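You operate a simulated robot arm through the tools that you are given. There is no shell and no other tool. Be economical: measure what you need, move in short steps, check, and stop when the job is done.

The job below is to be done with a simulated two-armed robot. You get a single attempt, and the scene is never put back.

## Task
Take the plug gauge from the top of the steel bench and leave it on the top of the low table. Put one of the collared posts from the top of the steel bench on top of the box part on the cleaning bench. Fetch the white divider and set it on the panel shelf. Fetch the small white filter and stand it on the lashing bench. Take the blue pin from the drain tray and put it on the shelf of the lashing bench. Put the green strap roll on the top of the wooden crate away on the shelf of the lashing bench. Take the green cloth pad from the worktop of the drawer cabinet and put it on the job card there. Any order will do. Set down upright: plug gauge, small white filter.

Only the result counts: the job must be done as asked and must still hold three seconds after the hand-in. Knocking over, shifting, dropping, spilling or breaking anything else fails it. Flat cloth is picked up by pressing the open fingertips on it (5 to 10 N) and closing them slowly along it; thin cloth reads only 2 to 8 mm in the jaws.

## Robot
Two 7-joint arms with three-finger grippers on one trunk, on a base that drives. Base frame: it is fixed to the floor where the robot stands at the start and does not move with it; the origin is under the middle of the robot, x ahead of it, y to its left, z up. Readings come in m, rad, newtons and seconds.
The left shoulder is at the start at [0.037, 0.154, 1.021], the right one opposite. With the tool pointing down near the work surface each hand reaches from about 0.1 to 0.56 m from the robot's upright axis, wherever it stands, measured 20 degrees to its own side. Places, roughly: box part (12x17x11 cm) [0.6, 1.6, 0.9]; collared post (5x5x17 cm) [0.7, 0, 1]; green cloth pad (7x7x6 cm) [-1.5, -8.1, 0.9]; green strap roll (8x8x4 cm) [-7, -8, 0.5]; job card [-1.5, -7.75, 1]; lashing bench (15x26 cm) [-6.56, 1.52, 0.78]; panel shelf (71x16 cm) [-9.18, -1.2, 0.68]; pin [-10.5, 1.5, 0.75]; plug gauge [0.5, 0.25, 1]; shelf of the lashing bench [-6.9, 1.5, 0.4]; small white filter (5x5x12 cm) [-9.7, -0.2, 0.9]; top of the low table [-1.9, -0.5, 0.4]; white divider (5x1x5 cm) [-5.6, -3, 0.8]. Payload 2.69 kg a hand.
The TCP of each hand is the grasp point between the finger pads, 0.029 m short of the fingertips. In the tool frame z runs along the fingers and y along their closing line. Largest opening 0.12 m; the body of the gripper starts 0.078 m behind the TCP.
Orientation is that of the tool frame in the base frame, as a unit quaternion [w, x, y, z]. With the fingers straight down and closing along the base's y, the tool's x points along the base's -x, its y along +y and its z along -z.

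## Interface
- The arms move only by the tool arm_command. It takes "left_commands", "right_commands" or both (then of equal length, played together; a hand with none holds still); each is a list of rows, each a list of 3 entries, a list of its own where there are three numbers: the shift along the tool's x, y, z in units of 25 mm (1.0 is 25 mm), then the turn, a rotation vector about the tool's x, y, z in units of 4 degrees (1.0 is 4 degrees), then the finger opening in m, from 0 to 0.12. In form: [[[tx, ty, tz], [ax, ay, az], gripper], ...]. A call has 1 to 20 rows; each row shifts and turns the commanded pose from where the row before left it, along the tool's axes as they then stand. A call with a number of a shift or a turn outside -1 to 1 is refused whole. Rows are played at 5 a second. More than 0.05 m and 0.15 rad between two rows, or a gripper value outside its range, and nothing of the call is played. A pose out of reach is approached as far as the arm can. The call stops where the force on the tool passes 40 N (or 10 N more than at its start, if that is more) or the arm is blocked; 0.2 s more then pass. The fingers move at their own pace and stop on an object; they squeeze with about 27 N. The grip force told is the motor's: it shows also when the fingers shut on nothing. Time passes only in rows, and 0.2 s behind the last, so rows that do not move let the fingers close. It gives the time, the measured TCP pose, the force on the tool (base axes), the opening and the grip force at its end, in the units of the frame above (readings bear some noise), with the torque about the TCP (base axes, N m) and any sound that the robot's microphone picked up.
- Cameras (640 x 400 px; columns grow to the right, rows downward): "scene" is now at [0.1425, 0.0236, 1.2194]; the picture's right is [0.26, -0.97, 0.00], its down [-0.08, -0.02, -1.00] and it looks along [0.96, 0.26, -0.08] (base axes); focal length 242 px, centre (320, 200). "left" rides on the left gripper at [0.063, 0, -0.104] in its tool frame; the picture's right is [-0.01, 1.00, 0.00], its down [-0.83, 0.00, -0.56] and it looks along [-0.56, 0.00, 0.83] (tool axes); focal length 275 px, centre (320, 200). "right" rides on the right gripper at [0.063, 0, -0.104] in its tool frame; the picture's right is [0.00, 1.00, 0.00], its down [-0.83, 0.00, -0.56] and it looks along [-0.56, 0.00, 0.83] (tool axes); focal length 275 px, centre (320, 200). There is no depth. A picture from a camera that has moved, and an enlarged one, comes with that camera's place and axes in the base frame and with its lens.
- get_image(camera): a new picture of that camera. It takes no simulated time.
- raise_lower(by): slides the trunk up (or, below 0, down) by that many m; the arms and the scene camera ride with it, the base frame stays. It gives what a move gives, with no picture.
- steer(legs): drives the robot by 1 to 6 legs, each [ahead, left, turn to the left] in m, m and rad, along the robot's own axes; the way and the turn of a leg run together, so that a leg with both is an arc; at most 1.5 m and 3.142 rad a leg. The arms and the cameras ride along, it lands a little off, and it stops where it bumps. It gives what a move gives.
- head_to(pan, tilt): turns the head with the scene camera to pan (to the left, within 1.396 rad either way) and tilt (down, from -0.506 to 1.204), counted from straight ahead of the robot. It gives what a move gives.
- inspect(camera, box): a new picture of the part [left, top, right, bottom] of that camera's present view, enlarged. It takes no simulated time.
- sign_off(): hands the job in; it is judged then, once.

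Go step by step. Nothing tells you exact positions but the pictures and the camera data: compare them with the known pose of the tool, close in by small moves and look again before you grip or let go. The budget is 207 turns and 194 pictures, counting those below and the enlarged ones. Unless the task says otherwise, let go and move clear before handing in, and close with one line.

The tools are called as a command line: name --argument value ..., lists and objects as JSON in quotes. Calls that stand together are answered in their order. arm_command: Moves the arms, as the interface text tells. Its arguments: {"type":"object","properties":{"left_commands":{"type":"array"},"right_commands":{"type":"array"}},"required":[]} The other tools are called the same way: raise_lower (by) slides the trunk up or down; steer (legs) drives the base; head_to (pan, tilt) turns the head that bears the scene camera; get_image (camera) takes a picture; inspect (camera, box) takes an enlarged picture of a part of a camera's view; sign_off () hands the job in.

At the start:

```text
t: 0.0
left_tcp_pos: [0.3344, 0.2308, 1.1315]
left_ee_rot: [0.0, -0.001, 1.0, 0.0]
left_wrist_force: [-0.3, 0.6, 0.8]
left_torque: [0.0, 0.06, 0.04]
left_grip_width: 0.12
left_finger_force: 0.0
right_tcp_pos: [0.2769, -0.0519, 1.1485]
right_ee_rot: [0.001, 0.0, 1.0, -0.001]
right_wrist_force: [0.0, -0.1, -0.1]
right_torque: [-0.02, 0.05, 0.02]
right_grip_width: 0.1201
right_finger_force: 0.1
trunk travel left (down, up): [-0.386, 0.051]
robot x, y, heading: [-0.0017, 0.0036, 0.003]
head pan, tilt: [0.264, 0.08]
```

scene: 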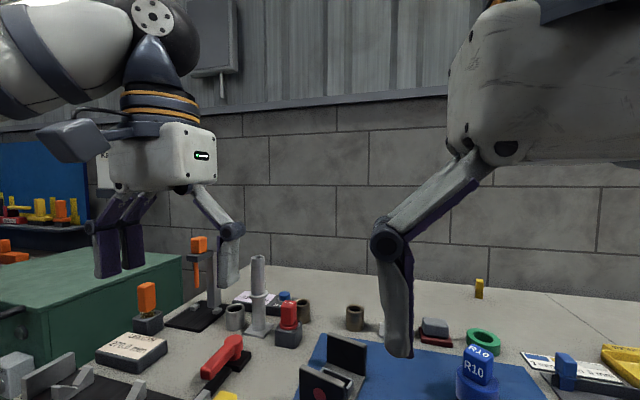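
right: 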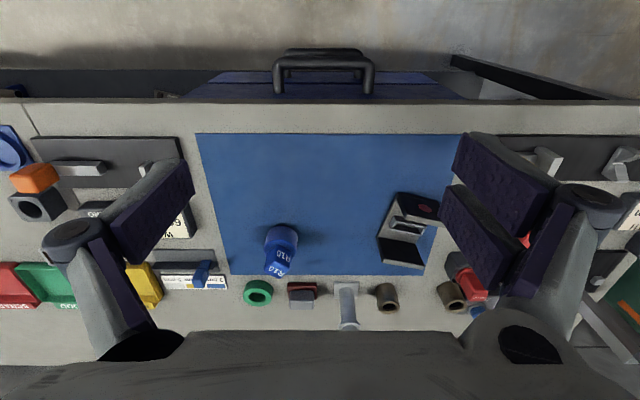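
left: 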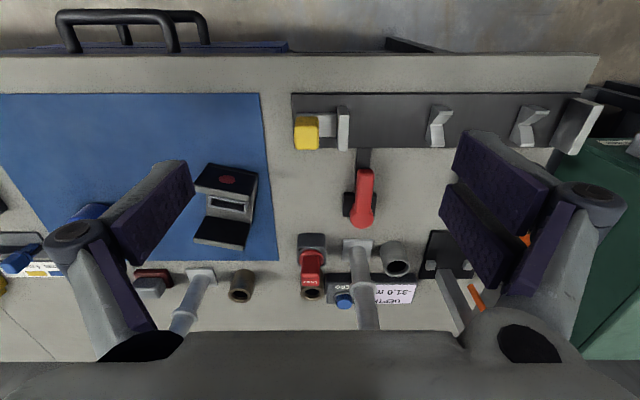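

I'll start by looking more closely at the bench to identify the plug gauge and posts.

head_to --pan 0.3 --tilt 0.6

inspect --camera "left" --box '[180, 130, 500, 330]'

get_image --camera "scene"

```text
t: 0.9
left_tcp_pos: [0.3343, 0.2296, 1.1312]
left_ee_rot: [0.001, 0.0, 1.0, 0.0]
left_wrist_force: [-0.6, 0.1, 0.2]
left_torque: [-0.03, 0.03, -0.02]
left_grip_width: 0.1199
left_finger_force: 0.1
right_tcp_pos: [0.2769, -0.0507, 1.1486]
right_ee_rot: [0.0, 0.0, 1.0, 0.0]
right_wrist_force: [0.8, 0.6, 0.8]
right_torque: [0.03, -0.01, 0.0]
right_grip_width: 0.12
right_finger_force: 0.0
trunk travel left (down, up): [-0.386, 0.051]
robot x, y, heading: [0.0006, -0.0002, -0.001]
head pan, tilt: [0.3, 0.6]
```

```text
2.00 times, centred on (340, 230) of left
camera zoom: at [0.2713, 0.2312, 1.2359], right [0.0, 1.0, 0.0], down [0.83, 0.0, 0.56], along [0.56, 0.0, -0.83], focal length 551 px, centre (280, 140)
```

zoom: 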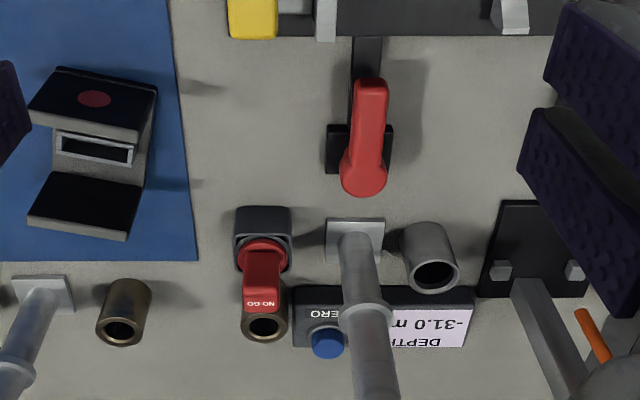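

```text
189 pictures are left
camera scene: at [0.1383, 0.0258, 1.1715], right [0.3, -0.96, 0.0], down [-0.54, -0.17, -0.83], along [0.79, 0.24, -0.56], focal length 242 px, centre (320, 200)
```

scene: 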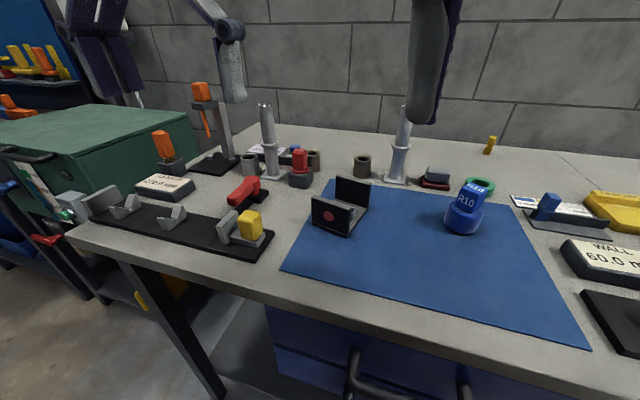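

inspect --camera "scene" --box '[130, 70, 330, 195]'

inspect --camera "scene" --box '[60, 160, 300, 270]'

inspect --camera "scene" --box '[320, 130, 640, 330]'

```text
3.20 times, centred on (230, 132) of scene
camera zoom: at [0.1383, 0.0258, 1.1715], right [0.3, -0.96, 0.0], down [-0.54, -0.17, -0.83], along [0.79, 0.24, -0.56], focal length 774 px, centre (608, 416)
```

zoom: 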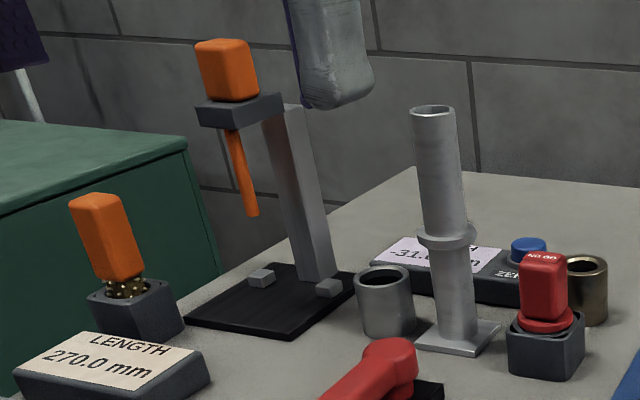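

```text
2.67 times, centred on (180, 215) of scene
camera zoom: at [0.1383, 0.0258, 1.1715], right [0.3, -0.96, 0.0], down [-0.54, -0.17, -0.83], along [0.79, 0.24, -0.56], focal length 645 px, centre (693, 160)
```

zoom: 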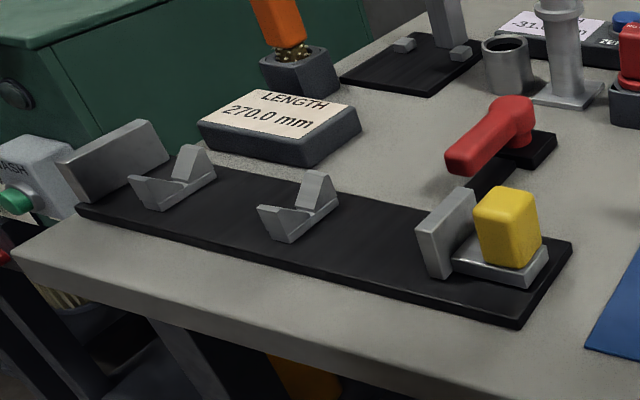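

```text
2.00 times, centred on (480, 230) of scene
camera zoom: at [0.1383, 0.0258, 1.1715], right [0.3, -0.96, 0.0], down [-0.54, -0.17, -0.83], along [0.79, 0.24, -0.56], focal length 484 px, centre (0, 140)
```

zoom: 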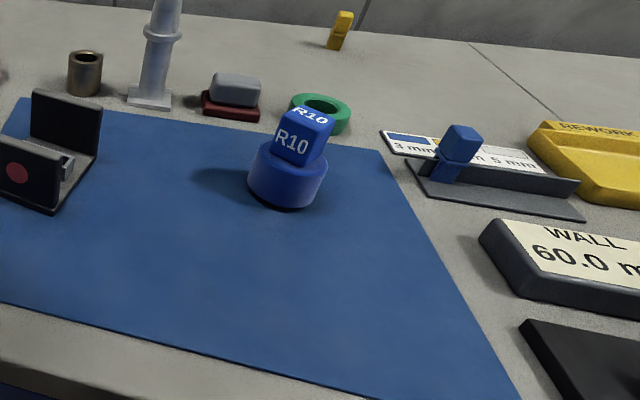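

head_to --pan 0.0 --tilt 1.2

get_image --camera "scene"

```text
t: 1.9
left_tcp_pos: [0.3346, 0.2294, 1.131]
left_ee_rot: [0.0, -0.001, 1.0, 0.0]
left_wrist_force: [0.0, 0.4, 0.2]
left_torque: [0.01, -0.01, 0.01]
left_grip_width: 0.1199
left_finger_force: 0.0
right_tcp_pos: [0.2791, -0.0529, 1.1474]
right_ee_rot: [0.0, 0.001, 1.0, -0.001]
right_wrist_force: [47.0, -66.1, -33.4]
right_torque: [7.22, 4.85, 4.37]
right_grip_width: 0.1197
right_finger_force: 0.1
trunk travel left (down, up): [-0.386, 0.051]
robot x, y, heading: [0.0017, 0.0, -0.001]
head pan, tilt: [0.0, 1.201]
```

```text
185 pictures are left
camera scene: at [0.1356, 0.0214, 1.1617], right [0.26, -0.97, 0.0], down [-0.63, -0.17, -0.76], along [0.73, 0.19, -0.65], focal length 242 px, centre (320, 200)
```

scene: 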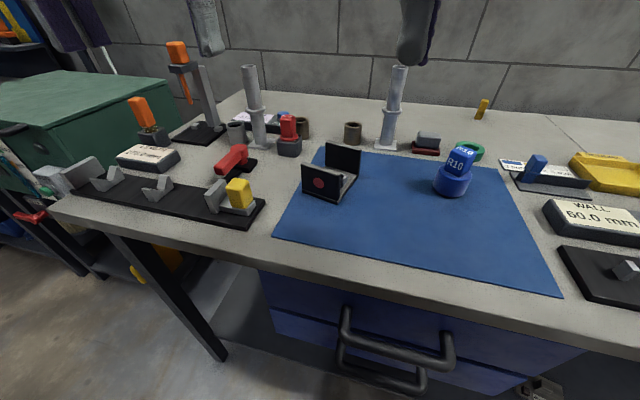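

The head touched the right arm; I'm backing it off, then moving the right arm aside.

head_to --pan 0.3 --tilt 0.5

arm_command --right_commands '[[[-0.5, -1, 0], [0, 0, 0], 0.12], [[-0.5, -1, 0], [0, 0, 0], 0.12], [[-0.5, -1, 0], [0, 0, 0], 0.12], [[-0.5, -1, 0], [0, 0, 0], 0.12], [[-0.5, -1, 0], [0, 0, 0], 0.12], [[-0.5, -1, 0], [0, 0, 0], 0.12]]'

head_to --pan 0.0 --tilt 0.8

get_image --camera "scene"

```text
t: 3.0
left_tcp_pos: [0.3349, 0.2303, 1.131]
left_ee_rot: [0.001, -0.001, 1.0, 0.0]
left_wrist_force: [0.0, 0.5, 0.5]
left_torque: [0.0, -0.03, -0.03]
left_grip_width: 0.1201
left_finger_force: 0.0
right_tcp_pos: [0.2749, -0.0497, 1.1486]
right_ee_rot: [0.002, 0.0, 1.0, 0.0]
right_wrist_force: [0.4, -0.7, 0.2]
right_torque: [0.02, -0.03, 0.0]
right_grip_width: 0.1203
right_finger_force: 0.0
trunk travel left (down, up): [-0.386, 0.051]
robot x, y, heading: [0.001, -0.0023, -0.003]
head pan, tilt: [0.3, 0.499]
```

```text
t: 4.4
left_tcp_pos: [0.3352, 0.2303, 1.1319]
left_ee_rot: [0.001, -0.001, 1.0, 0.0]
left_wrist_force: [-0.8, -1.7, 0.0]
left_torque: [0.01, -0.02, -0.03]
left_grip_width: 0.12
left_finger_force: 0.1
right_tcp_pos: [0.3493, -0.2007, 1.1482]
right_ee_rot: [0.0, 0.0, 1.0, 0.0]
right_wrist_force: [-0.3, -0.4, -0.6]
right_torque: [-0.02, -0.02, 0.01]
right_grip_width: 0.12
right_finger_force: 0.1
trunk travel left (down, up): [-0.386, 0.051]
robot x, y, heading: [-0.0023, -0.0016, -0.003]
head pan, tilt: [0.3, 0.499]
```

```text
t: 5.2
left_tcp_pos: [0.3351, 0.2301, 1.1312]
left_ee_rot: [0.0, -0.001, 1.0, 0.0]
left_wrist_force: [-0.3, 0.1, -0.3]
left_torque: [-0.01, -0.01, -0.01]
left_grip_width: 0.1202
left_finger_force: 0.1
right_tcp_pos: [0.3493, -0.2011, 1.1483]
right_ee_rot: [0.0, 0.0, 1.0, 0.0]
right_wrist_force: [-0.2, 0.0, 0.7]
right_torque: [0.02, 0.02, 0.0]
right_grip_width: 0.1199
right_finger_force: 0.1
trunk travel left (down, up): [-0.386, 0.051]
robot x, y, heading: [-0.003, 0.0028, -0.002]
head pan, tilt: [0.0, 0.799]
```

```text
184 pictures are left
camera scene: at [0.1346, -0.0002, 1.1546], right [0.0, -1.0, 0.0], down [-0.72, 0.0, -0.7], along [0.7, 0.0, -0.72], focal length 242 px, centre (320, 200)
```

scene: 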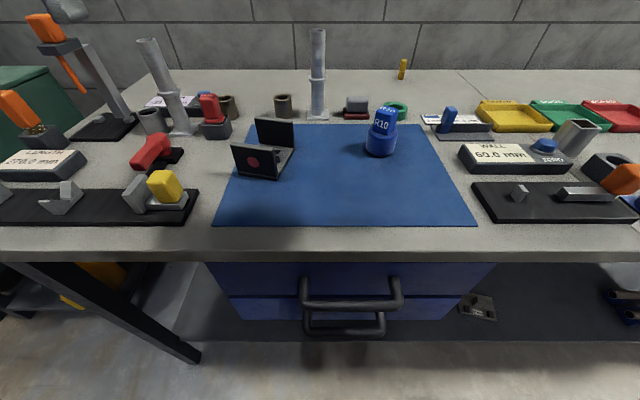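

Gauge is about (0.607, 0.217, top 0.956); posts at (0.70, 0) and (0.63, 0.30). I'll edge forward a little to gain reach.

steer --legs '[[0.07, 0, 0]]'

arm_command --left_commands '[[[-1, -0.3, 0], [0, -1, 0], 0.07], [[-1, -0.3, 0], [0, -1, 0], 0.07], [[-1, 0, 0], [0, -1, 0], 0.07], [[-1, 0, 0], [0, -1, 0], 0.07], [[-1, 0, 0], [0, -1, 0], 0.07]]'

get_image --camera "left"

get_image --camera "scene"

```text
t: 6.2
left_tcp_pos: [0.4061, 0.2302, 1.1306]
left_ee_rot: [0.0, 0.0, 1.0, -0.001]
left_wrist_force: [0.9, -0.5, -0.5]
left_torque: [0.01, 0.03, -0.01]
left_grip_width: 0.1197
left_finger_force: 0.0
right_tcp_pos: [0.42, -0.2007, 1.1478]
right_ee_rot: [0.0, 0.0, 1.0, 0.0]
right_wrist_force: [0.8, 0.2, -0.1]
right_torque: [0.0, 0.03, 0.03]
right_grip_width: 0.1197
right_finger_force: 0.0
trunk travel left (down, up): [-0.386, 0.051]
robot x, y, heading: [0.0696, 0.0019, -0.002]
head pan, tilt: [0.0, 0.799]
```

```text
t: 7.4
left_tcp_pos: [0.5275, 0.2166, 1.1499]
left_ee_rot: [0.175, 0.0, 0.985, 0.0]
left_wrist_force: [0.3, 0.8, -0.3]
left_torque: [-0.02, 0.02, 0.0]
left_grip_width: 0.0702
left_finger_force: 0.0
right_tcp_pos: [0.4194, -0.2009, 1.1494]
right_ee_rot: [0.0, 0.0, 1.0, 0.0]
right_wrist_force: [-0.1, 0.7, -0.6]
right_torque: [0.04, -0.01, 0.02]
right_grip_width: 0.1202
right_finger_force: 0.0
trunk travel left (down, up): [-0.386, 0.051]
robot x, y, heading: [0.0742, 0.002, -0.0]
head pan, tilt: [0.0, 0.799]
```

```text
183 pictures are left
camera left: at [0.433, 0.2172, 1.2265], right [0.0, 1.0, 0.0], down [0.59, 0.0, 0.81], along [0.81, 0.0, -0.59], focal length 275 px, centre (320, 200)
```

left: 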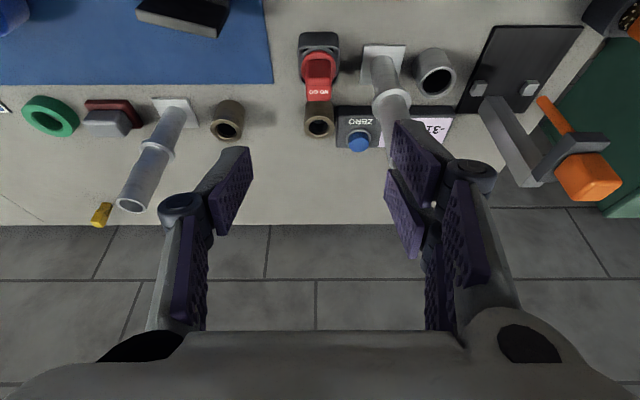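

```text
182 pictures are left
camera scene: at [0.2043, -0.0004, 1.1545], right [0.0, -1.0, 0.0], down [-0.72, 0.0, -0.7], along [0.7, 0.0, -0.72], focal length 242 px, centre (320, 200)
```

scene: 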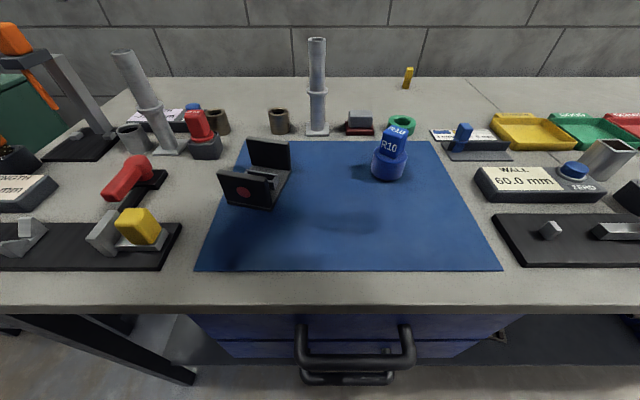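

The left post crowds the gauge, so I'll take that post first with the left hand, then the gauge. Lining up over the post.

arm_command --left_commands '[[[-0.5, 1, 0], [0, 0, 0], 0.08], [[-0.5, 1, 0], [0, 0, 0], 0.08], [[-0.45, 1, 0], [0, 0, 0], 0.08], [[0, 0.18, 1], [0, 0, 0], 0.08], [[0, 0, 1], [0, 0, 0], 0.08]]'

get_image --camera "left"

get_image --camera "scene"

```text
t: 8.6
left_tcp_pos: [0.5788, 0.296, 1.1137]
left_ee_rot: [0.175, -0.001, 0.985, -0.001]
left_wrist_force: [-0.2, -0.5, 0.3]
left_torque: [0.01, 0.01, 0.04]
left_grip_width: 0.0801
left_finger_force: 0.1
right_tcp_pos: [0.4192, -0.2007, 1.1484]
right_ee_rot: [0.0, 0.0, 1.0, 0.0]
right_wrist_force: [-0.4, -0.9, 0.3]
right_torque: [-0.01, -0.01, -0.01]
right_grip_width: 0.1201
right_finger_force: 0.1
trunk travel left (down, up): [-0.386, 0.051]
robot x, y, heading: [0.0704, 0.0027, 0.003]
head pan, tilt: [0.0, 0.799]
```

```text
181 pictures are left
camera left: at [0.4834, 0.2963, 1.19], right [0.0, 1.0, 0.0], down [0.59, 0.0, 0.81], along [0.81, 0.0, -0.59], focal length 275 px, centre (320, 200)
```

left: 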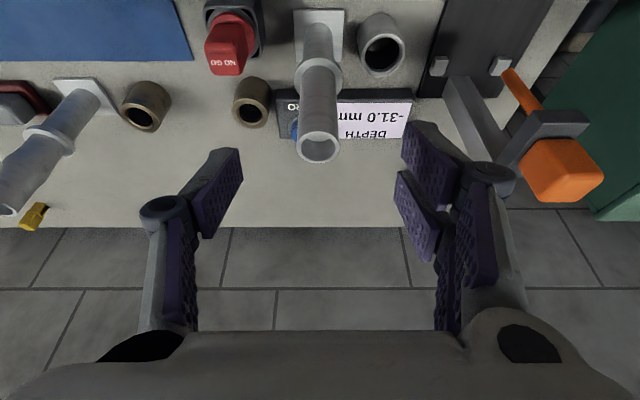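

```text
180 pictures are left
camera scene: at [0.2044, -0.0003, 1.1545], right [0.0, -1.0, 0.0], down [-0.72, 0.0, -0.7], along [0.7, 0.0, -0.72], focal length 242 px, centre (320, 200)
```

scene: 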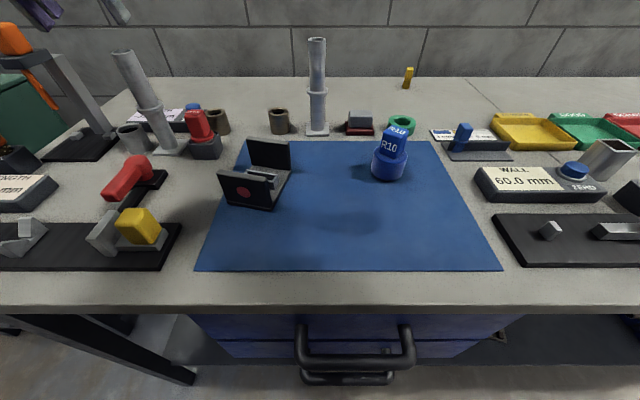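

arm_command --left_commands '[[[-0.1, 0, 1], [0, 0, 0], 0.08], [[0, 0, 1], [0, 0, 0], 0.08], [[0, 0, 1], [0, 0, 0], 0.08], [[0, 0, 1], [0, 0, 0], 0.08]]'

get_image --camera "left"

```text
t: 9.6
left_tcp_pos: [0.6166, 0.2958, 1.0224]
left_ee_rot: [0.175, -0.001, 0.985, 0.0]
left_wrist_force: [-0.1, -0.9, -0.8]
left_torque: [-0.03, 0.01, 0.0]
left_grip_width: 0.0798
left_finger_force: 0.1
right_tcp_pos: [0.4186, -0.202, 1.1487]
right_ee_rot: [0.0, 0.0, 1.0, 0.0]
right_wrist_force: [0.5, -0.6, 0.2]
right_torque: [-0.01, -0.01, -0.05]
right_grip_width: 0.1198
right_finger_force: 0.0
trunk travel left (down, up): [-0.386, 0.051]
robot x, y, heading: [0.0702, -0.0029, -0.0]
head pan, tilt: [0.0, 0.799]
```

```text
179 pictures are left
camera left: at [0.52, 0.2955, 1.0993], right [0.0, 1.0, 0.0], down [0.59, 0.0, 0.81], along [0.81, 0.0, -0.59], focal length 275 px, centre (320, 200)
```

left: 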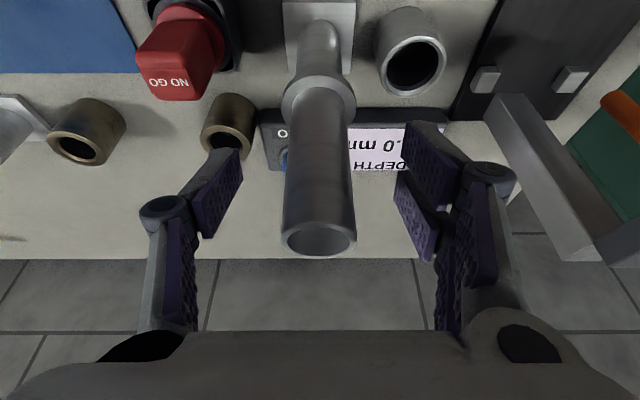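

arm_command --left_commands '[[[0, 0, 0], [0, 0, 0], 0.0], [[0, 0, 0], [0, 0, 0], 0.0], [[0, 0, 0], [0, 0, 0], 0.0]]'

get_image --camera "left"

```text
t: 10.4
left_tcp_pos: [0.615, 0.2936, 1.0224]
left_ee_rot: [0.174, -0.002, 0.985, 0.0]
left_wrist_force: [-0.5, -0.4, -0.1]
left_torque: [-0.04, -0.06, -0.03]
left_grip_width: 0.0292
left_finger_force: 26.5
right_tcp_pos: [0.4198, -0.2007, 1.1495]
right_ee_rot: [0.0, 0.0, 1.0, -0.001]
right_wrist_force: [-0.6, -0.4, 0.8]
right_torque: [-0.01, 0.0, -0.04]
right_grip_width: 0.1198
right_finger_force: 0.0
trunk travel left (down, up): [-0.386, 0.051]
robot x, y, heading: [0.0726, 0.0009, 0.004]
head pan, tilt: [0.0, 0.799]
```

```text
178 pictures are left
camera left: at [0.5196, 0.2953, 1.0997], right [0.0, 1.0, 0.0], down [0.59, 0.0, 0.81], along [0.81, 0.0, -0.59], focal length 275 px, centre (320, 200)
```

left: 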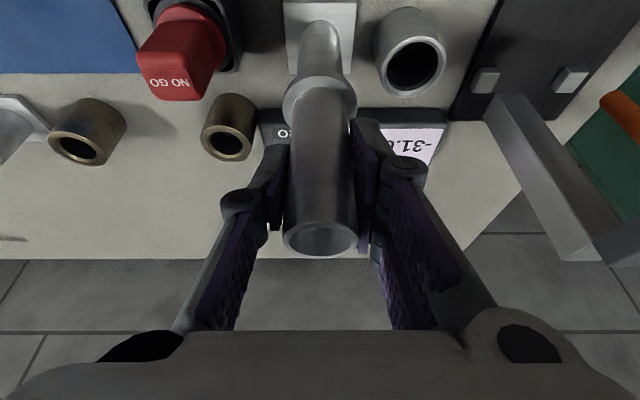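

Gripped the post (29 mm). Lifting straight up and pulling back.

arm_command --left_commands '[[[-0.34, 0, -0.94], [0, 0, 0], 0.0], [[-0.34, 0, -0.94], [0, 0, 0], 0.0], [[-0.34, 0, -0.94], [0, 0, 0], 0.0], [[-0.34, 0, -0.94], [0, 0, 0], 0.0], [[-0.34, 0, -0.94], [0, 0, 0], 0.0], [[-0.34, 0, -0.94], [0, 0, 0], 0.0], [[0.94, 0.5, -0.34], [0, 0, 0], 0.0], [[0.94, 0.5, -0.34], [0, 0, 0], 0.0], [[0.94, 0.5, -0.34], [0, 0, 0], 0.0], [[0.94, 0.5, -0.34], [0, 0, 0], 0.0], [[0.94, 0.5, -0.34], [0, 0, 0], 0.0]]'

get_image --camera "left"

get_image --camera "right"

```text
t: 12.8
left_tcp_pos: [0.5144, 0.3471, 1.1695]
left_ee_rot: [0.175, -0.001, 0.985, -0.001]
left_wrist_force: [-1.2, -0.2, -1.0]
left_torque: [-0.01, 0.0, 0.01]
left_grip_width: 0.0292
left_finger_force: 26.6
left hand out of reach, approached as far as the arm can: row 8, 9
right_tcp_pos: [0.4197, -0.2011, 1.1489]
right_ee_rot: [0.0, 0.001, 1.0, -0.001]
right_wrist_force: [0.6, 0.5, -0.1]
right_torque: [-0.07, -0.03, 0.02]
right_grip_width: 0.1203
right_finger_force: 0.0
trunk travel left (down, up): [-0.386, 0.051]
robot x, y, heading: [0.0709, -0.0008, -0.002]
head pan, tilt: [0.0, 0.799]
```

```text
177 pictures are left
camera left: at [0.4199, 0.3475, 1.2459], right [0.0, 1.0, 0.0], down [0.59, 0.0, 0.81], along [0.81, 0.0, -0.59], focal length 275 px, centre (320, 200)
```

left: 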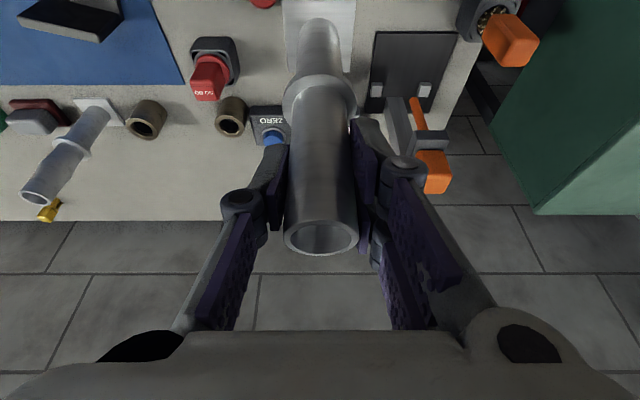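

```text
176 pictures are left
camera right: at [0.3552, -0.2, 1.2539], right [0.0, 1.0, 0.0], down [0.83, 0.0, 0.56], along [0.56, 0.0, -0.83], focal length 275 px, centre (320, 200)
```

right: 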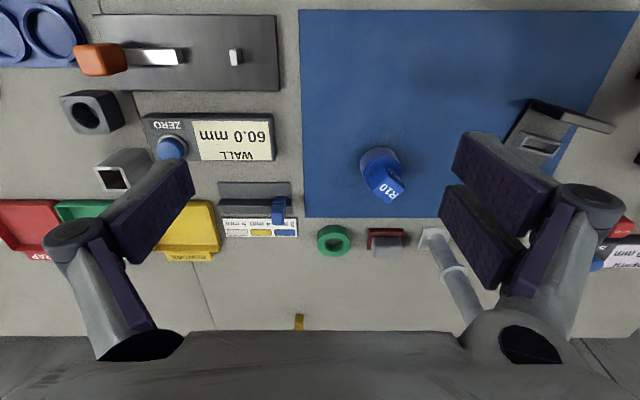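

arm_command --left_commands '[[[0.9, 0, -0.44], [0, 0, 0], 0.0], [[0.9, 0, -0.44], [0, 0, 0], 0.0], [[0.9, 0, -0.44], [0, 0, 0], 0.0], [[0.9, 0, -0.44], [0, 0, 0], 0.0], [[0.9, 0, -0.44], [0, 0, 0], 0.0]]'

steer --legs '[[0, 0.2, 0]]'

get_image --camera "right"

get_image --camera "scene"

```text
t: 14.0
left_tcp_pos: [0.4232, 0.3291, 1.1478]
left_ee_rot: [0.175, -0.002, 0.985, -0.001]
left_wrist_force: [-0.2, -0.1, -1.7]
left_torque: [0.01, -0.02, -0.02]
left_grip_width: 0.0291
left_finger_force: 26.9
left hand out of reach, approached as far as the arm can: row 3, 4, 5
right_tcp_pos: [0.4183, -0.2015, 1.1485]
right_ee_rot: [0.0, 0.001, 1.0, 0.0]
right_wrist_force: [0.5, -1.0, 0.4]
right_torque: [-0.01, -0.02, 0.0]
right_grip_width: 0.1201
right_finger_force: 0.1
trunk travel left (down, up): [-0.386, 0.051]
robot x, y, heading: [0.0671, 0.0015, -0.0]
head pan, tilt: [0.0, 0.799]
```

```text
t: 16.2
left_tcp_pos: [0.4236, 0.5297, 1.149]
left_ee_rot: [0.175, -0.002, 0.985, 0.0]
left_wrist_force: [0.5, 0.4, -0.8]
left_torque: [-0.03, -0.01, -0.01]
left_grip_width: 0.0291
left_finger_force: 26.8
right_tcp_pos: [0.4187, -0.0008, 1.148]
right_ee_rot: [-0.001, 0.0, 1.0, 0.0]
right_wrist_force: [-0.4, -0.3, -0.1]
right_torque: [-0.01, -0.03, -0.02]
right_grip_width: 0.1199
right_finger_force: 0.0
trunk travel left (down, up): [-0.386, 0.051]
robot x, y, heading: [0.0683, 0.2001, -0.005]
head pan, tilt: [0.0, 0.799]
```

```text
175 pictures are left
camera right: at [0.3555, -0.0014, 1.2538], right [0.0, 1.0, 0.0], down [0.83, 0.0, 0.56], along [0.56, 0.0, -0.83], focal length 275 px, centre (320, 200)
```

right: 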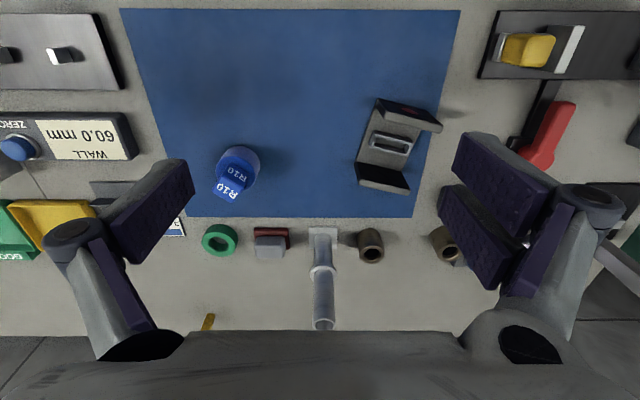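

```text
174 pictures are left
camera scene: at [0.2042, 0.1995, 1.1546], right [0.0, -1.0, 0.0], down [-0.72, 0.0, -0.7], along [0.7, 0.0, -0.72], focal length 242 px, centre (320, 200)
```

scene: 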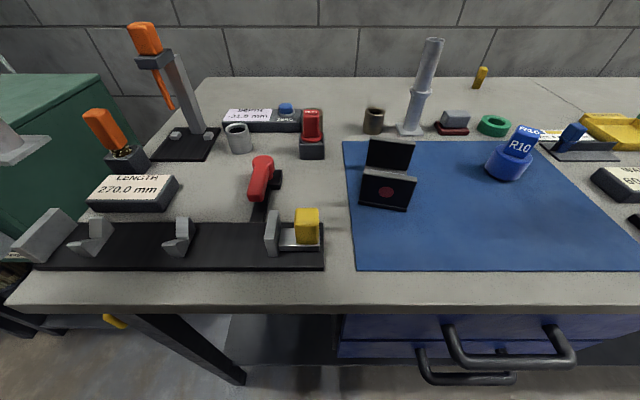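

arm_command --right_commands '[[[-1, 0.6, 0], [0, -1, 0], 0.06], [[-1, 0.6, 0], [0, -1, 0], 0.06], [[-1, 0.6, 0], [0, -1, 0], 0.06], [[-1, 0.9, 0], [0, -1, 0], 0.06], [[-1, 1, 0.5], [0, -1, 0], 0.06], [[0, 1, 0.5], [0, 0, 0], 0.06], [[0, 1, 0], [0, 0, 0], 0.06], [[0, 1, 0], [0, 0, 0], 0.06], [[0, 1, 0], [0, 0, 0], 0.06], [[0, 1, 0], [0, 0, 0], 0.06]]'

get_image --camera "right"

```text
t: 18.4
left_tcp_pos: [0.4232, 0.5307, 1.1482]
left_ee_rot: [0.175, -0.001, 0.985, -0.001]
left_wrist_force: [0.5, 0.1, -0.6]
left_torque: [-0.02, 0.0, -0.01]
left_grip_width: 0.029
left_finger_force: 26.5
right_tcp_pos: [0.5512, 0.2146, 1.142]
right_ee_rot: [0.173, 0.002, 0.985, 0.002]
right_wrist_force: [0.2, 0.3, -0.7]
right_torque: [-0.03, 0.03, -0.02]
right_grip_width: 0.0599
right_finger_force: 0.0
trunk travel left (down, up): [-0.386, 0.051]
robot x, y, heading: [0.0672, 0.1978, 0.002]
head pan, tilt: [0.0, 0.799]
```

```text
173 pictures are left
camera right: at [0.4558, 0.215, 1.2185], right [0.0, 1.0, 0.0], down [0.59, 0.0, 0.81], along [0.81, 0.0, -0.59], focal length 275 px, centre (320, 200)
```

right: 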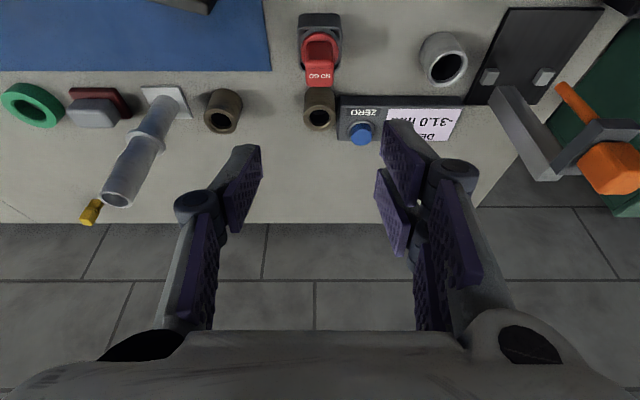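

arm_command --right_commands '[[[-0.44, 0, 1], [0, 0, 0], 0.06], [[0, 0, 1], [0, 0, 0], 0.06], [[0, 0, 1], [0, 0, 0], 0.06], [[0, 0, 1], [0, 0, 0], 0.06], [[0, 0, 1], [0, 0, 0], 0.06]]'

get_image --camera "right"

get_image --camera "scene"

```text
t: 19.6
left_tcp_pos: [0.4232, 0.5298, 1.1486]
left_ee_rot: [0.175, -0.001, 0.985, 0.0]
left_wrist_force: [0.0, -0.3, -2.6]
left_torque: [0.02, 0.0, -0.01]
left_grip_width: 0.0291
left_finger_force: 27.1
right_tcp_pos: [0.6036, 0.2149, 1.0265]
right_ee_rot: [0.173, -0.001, 0.985, 0.0]
right_wrist_force: [-0.5, 0.4, -0.1]
right_torque: [0.03, 0.01, -0.03]
right_grip_width: 0.0599
right_finger_force: 0.0
trunk travel left (down, up): [-0.386, 0.051]
robot x, y, heading: [0.0678, 0.2023, 0.003]
head pan, tilt: [0.0, 0.799]
```

```text
172 pictures are left
camera right: at [0.5083, 0.2156, 1.1043], right [-0.01, 1.0, 0.0], down [0.59, 0.01, 0.81], along [0.81, 0.0, -0.59], focal length 275 px, centre (320, 200)
```

right: 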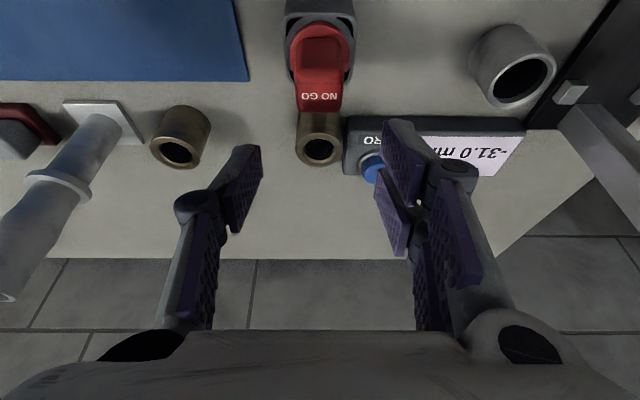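

```text
171 pictures are left
camera scene: at [0.2043, 0.2014, 1.1541], right [0.03, -1.0, 0.0], down [-0.72, -0.02, -0.69], along [0.69, 0.02, -0.72], focal length 242 px, centre (320, 200)
```

scene: 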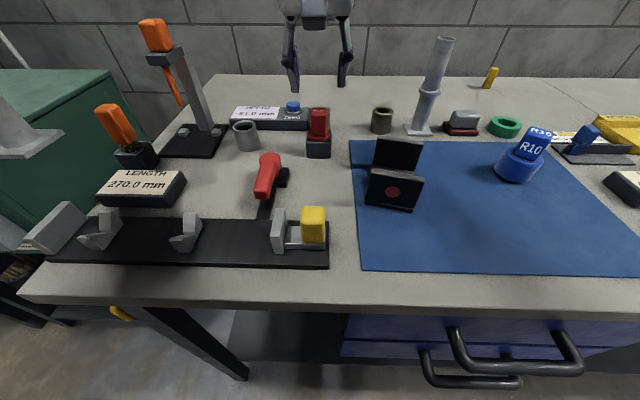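

arm_command --right_commands '[[[0.32, 0, 1], [0, 0, 0], 0.06], [[0.32, 0, 1], [0, 0, 0], 0.06], [[0.32, 0, 0.97], [0, 0, 0], 0.06]]'

get_image --camera "right"

inspect --camera "scene" --box '[220, 60, 420, 185]'

```text
t: 20.4
left_tcp_pos: [0.4228, 0.529, 1.1484]
left_ee_rot: [0.175, 0.0, 0.985, -0.001]
left_wrist_force: [-0.5, 1.1, -1.2]
left_torque: [-0.01, 0.0, -0.02]
left_grip_width: 0.029
left_finger_force: 26.6
right_tcp_pos: [0.608, 0.2141, 0.9505]
right_ee_rot: [0.174, 0.001, 0.985, 0.001]
right_wrist_force: [-0.4, -0.1, -0.2]
right_torque: [-0.02, 0.0, 0.0]
right_grip_width: 0.0601
right_finger_force: 0.1
trunk travel left (down, up): [-0.386, 0.051]
robot x, y, heading: [0.0686, 0.2007, -0.002]
head pan, tilt: [0.0, 0.799]
```

```text
170 pictures are left
camera right: at [0.5121, 0.2145, 1.0279], right [0.0, 1.0, 0.0], down [0.59, 0.0, 0.81], along [0.81, 0.0, -0.59], focal length 275 px, centre (320, 200)
```

right: 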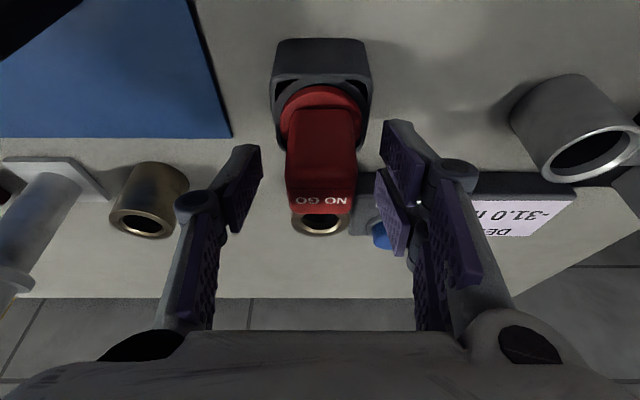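

```text
3.20 times, centred on (320, 122) of scene
camera zoom: at [0.2023, 0.2072, 1.1518], right [0.1, -0.99, 0.0], down [-0.74, -0.08, -0.67], along [0.67, 0.07, -0.74], focal length 774 px, centre (320, 448)
```

zoom: 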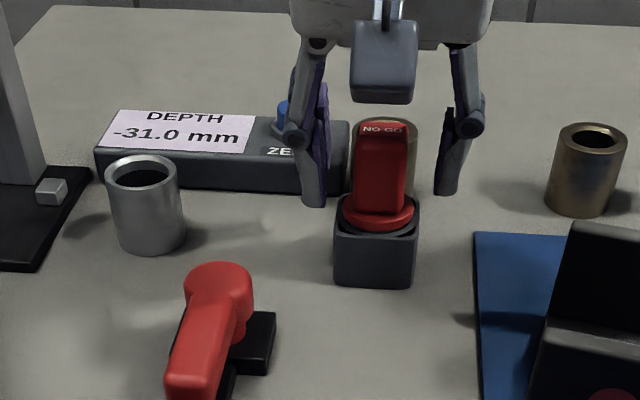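

head_to --pan 0.4 --tilt 0.6

arm_command --right_commands '[[[-0.03, 0, -0.09], [0, 0, 0], 0.06], [[0, 0, 0], [0, 0, 0], 0.0], [[0, 0, 0], [0, 0, 0], 0.0], [[0, 0, 0], [0, 0, 0], 0.0]]'

get_image --camera "right"

```text
t: 21.3
left_tcp_pos: [0.4227, 0.5289, 1.1483]
left_ee_rot: [0.176, 0.0, 0.984, 0.0]
left_wrist_force: [0.8, 0.3, -1.5]
left_torque: [-0.02, -0.01, -0.04]
left_grip_width: 0.0289
left_finger_force: 26.4
right_tcp_pos: [0.6087, 0.215, 0.9511]
right_ee_rot: [0.173, 0.0, 0.985, 0.0]
right_wrist_force: [-1.1, -0.5, 1.2]
right_torque: [-0.01, 0.0, -0.01]
right_grip_width: 0.06
right_finger_force: 0.1
trunk travel left (down, up): [-0.386, 0.051]
robot x, y, heading: [0.0728, 0.2, 0.0]
head pan, tilt: [0.4, 0.6]
```

```text
t: 22.3
left_tcp_pos: [0.422, 0.5289, 1.1495]
left_ee_rot: [0.175, -0.001, 0.985, -0.001]
left_wrist_force: [-0.6, -0.4, -1.5]
left_torque: [0.03, 0.0, -0.02]
left_grip_width: 0.0292
left_finger_force: 27.0
right_tcp_pos: [0.6076, 0.2149, 0.955]
right_ee_rot: [0.176, -0.001, 0.984, 0.001]
right_wrist_force: [2.8, 2.1, 14.8]
right_torque: [0.33, 0.09, -0.05]
right_grip_width: 0.0274
right_finger_force: 27.4
trunk travel left (down, up): [-0.386, 0.051]
robot x, y, heading: [0.0693, 0.2013, -0.007]
head pan, tilt: [0.4, 0.6]
```

```text
168 pictures are left
camera right: at [0.5112, 0.2153, 1.0316], right [0.0, 1.0, 0.0], down [0.59, 0.0, 0.81], along [0.81, 0.0, -0.59], focal length 275 px, centre (320, 200)
```

right: 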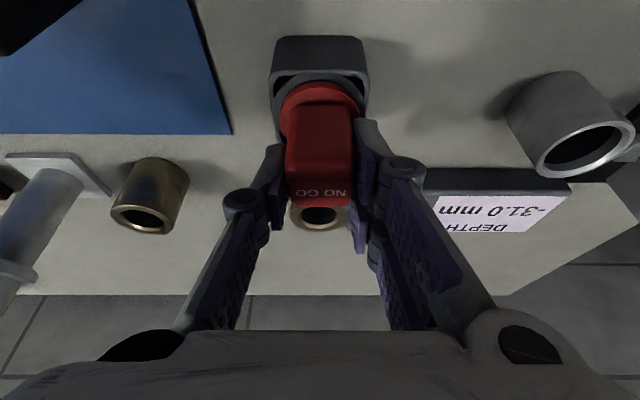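

arm_command --right_commands '[[[-0.17, 0, -0.47], [0, 0, 0], 0.0], [[-0.17, 0, -0.47], [0, 0, 0], 0.0], [[-0.17, 0, -0.47], [0, 0, 0], 0.0]]'

inspect --camera "scene" --box '[240, 60, 560, 260]'

```text
t: 23.1
left_tcp_pos: [0.4228, 0.53, 1.1481]
left_ee_rot: [0.175, -0.001, 0.985, 0.0]
left_wrist_force: [0.2, 0.0, -1.3]
left_torque: [0.01, 0.01, -0.02]
left_grip_width: 0.0289
left_finger_force: 27.2
right_tcp_pos: [0.6061, 0.2157, 0.9902]
right_ee_rot: [0.172, 0.0, 0.985, 0.0]
right_wrist_force: [0.3, 0.2, -2.2]
right_torque: [-0.02, 0.0, 0.0]
right_grip_width: 0.0275
right_finger_force: 27.6
trunk travel left (down, up): [-0.386, 0.051]
robot x, y, heading: [0.0673, 0.1979, -0.001]
head pan, tilt: [0.4, 0.6]
```

```text
2.00 times, centred on (400, 160) of scene
camera zoom: at [0.205, 0.2335, 1.1714], right [0.39, -0.92, 0.0], down [-0.52, -0.22, -0.83], along [0.76, 0.32, -0.56], focal length 484 px, centre (160, 280)
```

zoom: 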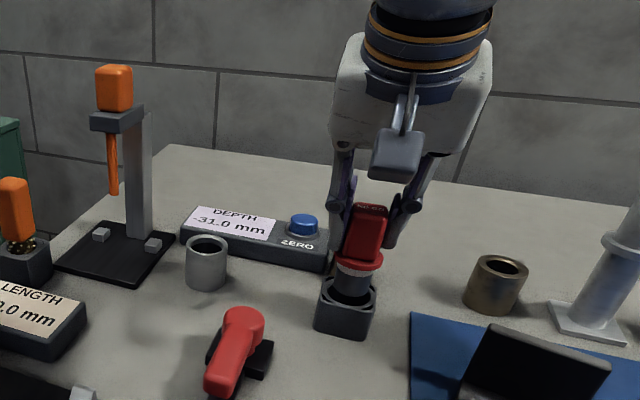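

The gauge slides out of its holder. Lifting on and retracting.

arm_command --right_commands '[[[-0.34, 0, -0.94], [0, 0, 0], 0.0], [[-0.34, 0, -0.94], [0, 0, 0], 0.0], [[-0.34, 0, -0.94], [0, 0, 0], 0.0], [[-0.34, 0, -0.94], [0, 0, 0], 0.0], [[-0.34, 0, -0.94], [0, 0, 0], 0.0], [[-0.34, 0, -0.94], [0, 0, 0], 0.0]]'

inspect --camera "scene" --box '[240, 0, 560, 200]'

arm_command --right_commands '[[[0.94, -0.9, -0.34], [0, 0, 0], 0.0], [[0.94, -0.9, -0.34], [0, 0, 0], 0.0], [[0.94, -0.9, -0.34], [0, 0, 0], 0.0], [[0.94, -0.9, -0.34], [0, 0, 0], 0.0], [[0.94, -0.9, -0.34], [0, 0, 0], 0.0], [[0.94, -0.9, -0.34], [0, 0, 0], 0.0]]'

head_to --pan 1.2 --tilt 0.35

get_image --camera "scene"

```text
t: 24.5
left_tcp_pos: [0.4227, 0.5299, 1.1469]
left_ee_rot: [0.174, -0.001, 0.985, -0.001]
left_wrist_force: [-0.6, -0.3, -2.1]
left_torque: [0.0, -0.01, 0.01]
left_grip_width: 0.029
left_finger_force: 26.5
right_tcp_pos: [0.5878, 0.2163, 1.1253]
right_ee_rot: [0.173, 0.0, 0.985, -0.001]
right_wrist_force: [-0.1, -0.2, -1.1]
right_torque: [-0.02, 0.01, 0.0]
right_grip_width: 0.0272
right_finger_force: 27.0
right hand out of reach, approached as far as the arm can: row 5, 6
trunk travel left (down, up): [-0.386, 0.051]
robot x, y, heading: [0.0685, 0.2007, -0.002]
head pan, tilt: [0.4, 0.6]
```

```text
2.00 times, centred on (400, 100) of scene
camera zoom: at [0.2051, 0.2335, 1.1714], right [0.39, -0.92, 0.0], down [-0.52, -0.22, -0.82], along [0.76, 0.32, -0.57], focal length 484 px, centre (160, 400)
```

zoom: 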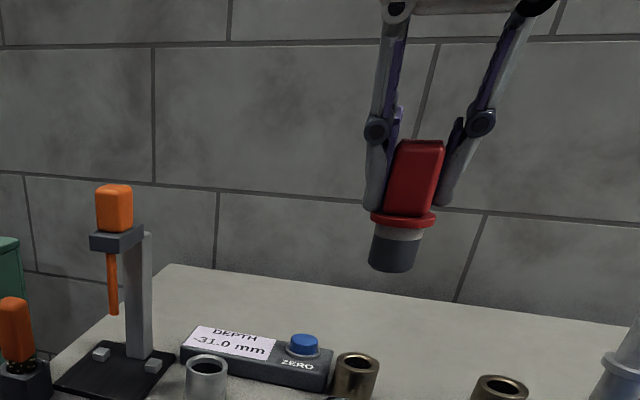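

```text
t: 25.9
left_tcp_pos: [0.4226, 0.5274, 1.15]
left_ee_rot: [0.176, -0.001, 0.984, 0.0]
left_wrist_force: [0.5, 0.0, -2.3]
left_torque: [0.0, -0.04, 0.01]
left_grip_width: 0.0289
left_finger_force: 27.1
right_tcp_pos: [0.4359, 0.0797, 1.1248]
right_ee_rot: [0.175, 0.0, 0.985, 0.0]
right_wrist_force: [-0.2, -0.2, -1.4]
right_torque: [0.03, -0.05, 0.02]
right_grip_width: 0.0273
right_finger_force: 26.7
trunk travel left (down, up): [-0.386, 0.051]
robot x, y, heading: [0.072, 0.1987, 0.001]
head pan, tilt: [0.4, 0.6]
```

```text
t: 27.0
left_tcp_pos: [0.4231, 0.5285, 1.1486]
left_ee_rot: [0.175, -0.001, 0.985, 0.0]
left_wrist_force: [0.2, 0.3, -1.3]
left_torque: [0.02, -0.05, -0.03]
left_grip_width: 0.0288
left_finger_force: 27.0
right_tcp_pos: [0.4363, 0.081, 1.1246]
right_ee_rot: [0.174, 0.001, 0.985, -0.001]
right_wrist_force: [0.3, -0.1, -1.7]
right_torque: [0.02, -0.04, 0.0]
right_grip_width: 0.0273
right_finger_force: 26.9
trunk travel left (down, up): [-0.386, 0.051]
robot x, y, heading: [0.0739, 0.1977, 0.003]
head pan, tilt: [1.201, 0.351]
```

```text
165 pictures are left
camera scene: at [0.1573, 0.2859, 1.1942], right [0.93, -0.36, 0.0], down [-0.12, -0.32, -0.94], along [0.34, 0.88, -0.34], focal length 242 px, centre (320, 200)
```

scene: 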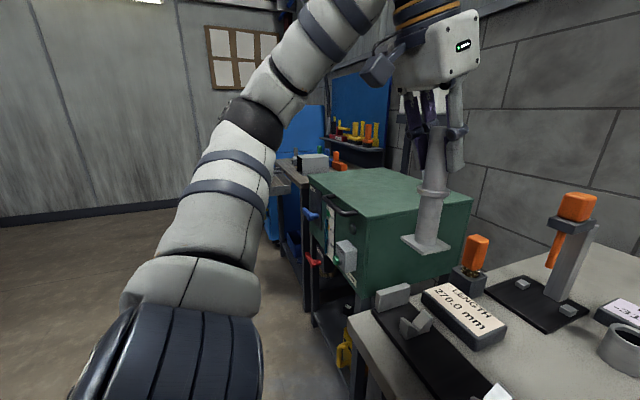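

Both objects held. Backing away from the steel bench and sliding left towards the cleaning bench.

steer --legs '[[-0.4, 0, 0], [0, 1.2, 0]]'

head_to --pan 0.25 --tilt 0.4

get_image --camera "scene"

```text
t: 38.5
left_tcp_pos: [0.0238, 1.7294, 1.1481]
left_ee_rot: [0.175, -0.002, 0.985, 0.0]
left_wrist_force: [0.0, -0.8, -1.0]
left_torque: [0.01, 0.01, 0.01]
left_grip_width: 0.0291
left_finger_force: 27.4
right_tcp_pos: [0.0371, 1.2819, 1.1238]
right_ee_rot: [0.174, -0.002, 0.985, 0.0]
right_wrist_force: [-0.5, 0.2, -1.7]
right_torque: [0.0, 0.01, 0.0]
right_grip_width: 0.0275
right_finger_force: 26.8
trunk travel left (down, up): [-0.386, 0.051]
robot x, y, heading: [-0.3294, 1.4015, 0.002]
head pan, tilt: [1.201, 0.351]
```

```text
t: 39.8
left_tcp_pos: [0.0243, 1.7308, 1.1483]
left_ee_rot: [0.174, -0.003, 0.985, -0.001]
left_wrist_force: [0.5, 0.0, -2.2]
left_torque: [-0.03, 0.0, -0.01]
left_grip_width: 0.029
left_finger_force: 27.0
right_tcp_pos: [0.0379, 1.2825, 1.1244]
right_ee_rot: [0.174, -0.001, 0.985, 0.0]
right_wrist_force: [0.7, -0.1, -1.2]
right_torque: [0.03, -0.04, 0.03]
right_grip_width: 0.0273
right_finger_force: 26.7
trunk travel left (down, up): [-0.386, 0.051]
robot x, y, heading: [-0.3259, 1.4005, 0.004]
head pan, tilt: [0.25, 0.4]
```

```text
164 pictures are left
camera scene: at [-0.1851, 1.4226, 1.1897], right [0.25, -0.97, 0.0], down [-0.38, -0.1, -0.92], along [0.89, 0.23, -0.39], focal length 242 px, centre (320, 200)
```

scene: 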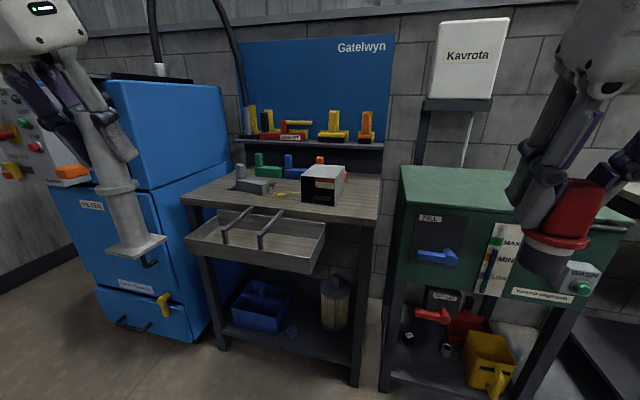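

inspect --camera "scene" --box '[220, 130, 400, 243]'

```text
3.54 times, centred on (310, 186) of scene
camera zoom: at [-0.1851, 1.4226, 1.1897], right [0.25, -0.97, 0.0], down [-0.38, -0.1, -0.92], along [0.89, 0.23, -0.39], focal length 857 px, centre (355, 248)
```

zoom: 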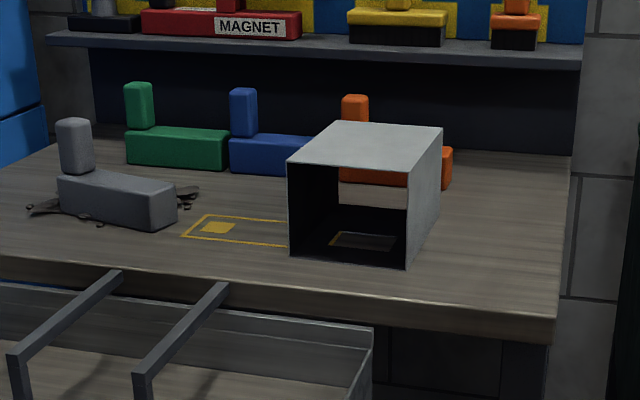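

Box part is a sheet-metal tube around (0.70, 1.63), top ≈0.93. Driving up so the left hand can set the post on it.

steer --legs '[[0.36, 0.04, 0]]'

get_image --camera "scene"

get_image --camera "left"

```text
t: 42.1
left_tcp_pos: [0.3815, 1.7705, 1.1484]
left_ee_rot: [0.174, 0.0, 0.985, -0.001]
left_wrist_force: [0.2, -0.1, -3.0]
left_torque: [-0.01, 0.0, -0.04]
left_grip_width: 0.0289
left_finger_force: 26.9
right_tcp_pos: [0.3956, 1.3221, 1.1233]
right_ee_rot: [0.174, 0.0, 0.985, 0.0]
right_wrist_force: [0.3, 0.2, -1.8]
right_torque: [-0.02, -0.02, -0.01]
right_grip_width: 0.0276
right_finger_force: 27.0
trunk travel left (down, up): [-0.386, 0.051]
robot x, y, heading: [0.0278, 1.4424, 0.005]
head pan, tilt: [0.25, 0.4]
```

```text
162 pictures are left
camera scene: at [0.1716, 1.4633, 1.1896], right [0.25, -0.97, 0.0], down [-0.38, -0.1, -0.92], along [0.89, 0.23, -0.39], focal length 242 px, centre (320, 200)
```

scene: 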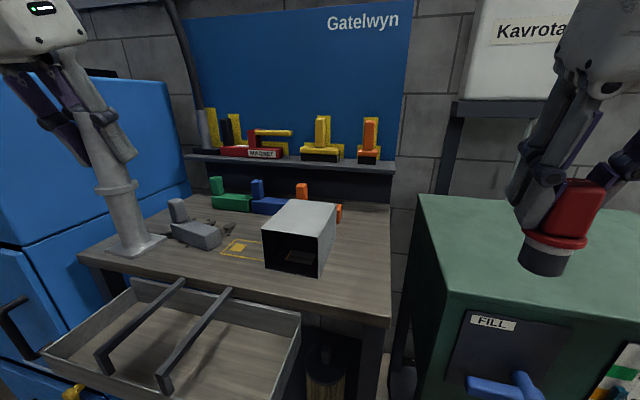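

```text
161 pictures are left
camera left: at [0.2861, 1.7713, 1.2254], right [0.0, 1.0, 0.0], down [0.59, 0.0, 0.81], along [0.81, 0.0, -0.59], focal length 275 px, centre (320, 200)
```

left: 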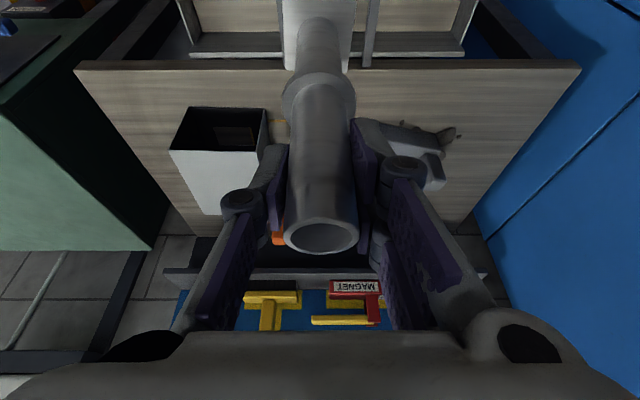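

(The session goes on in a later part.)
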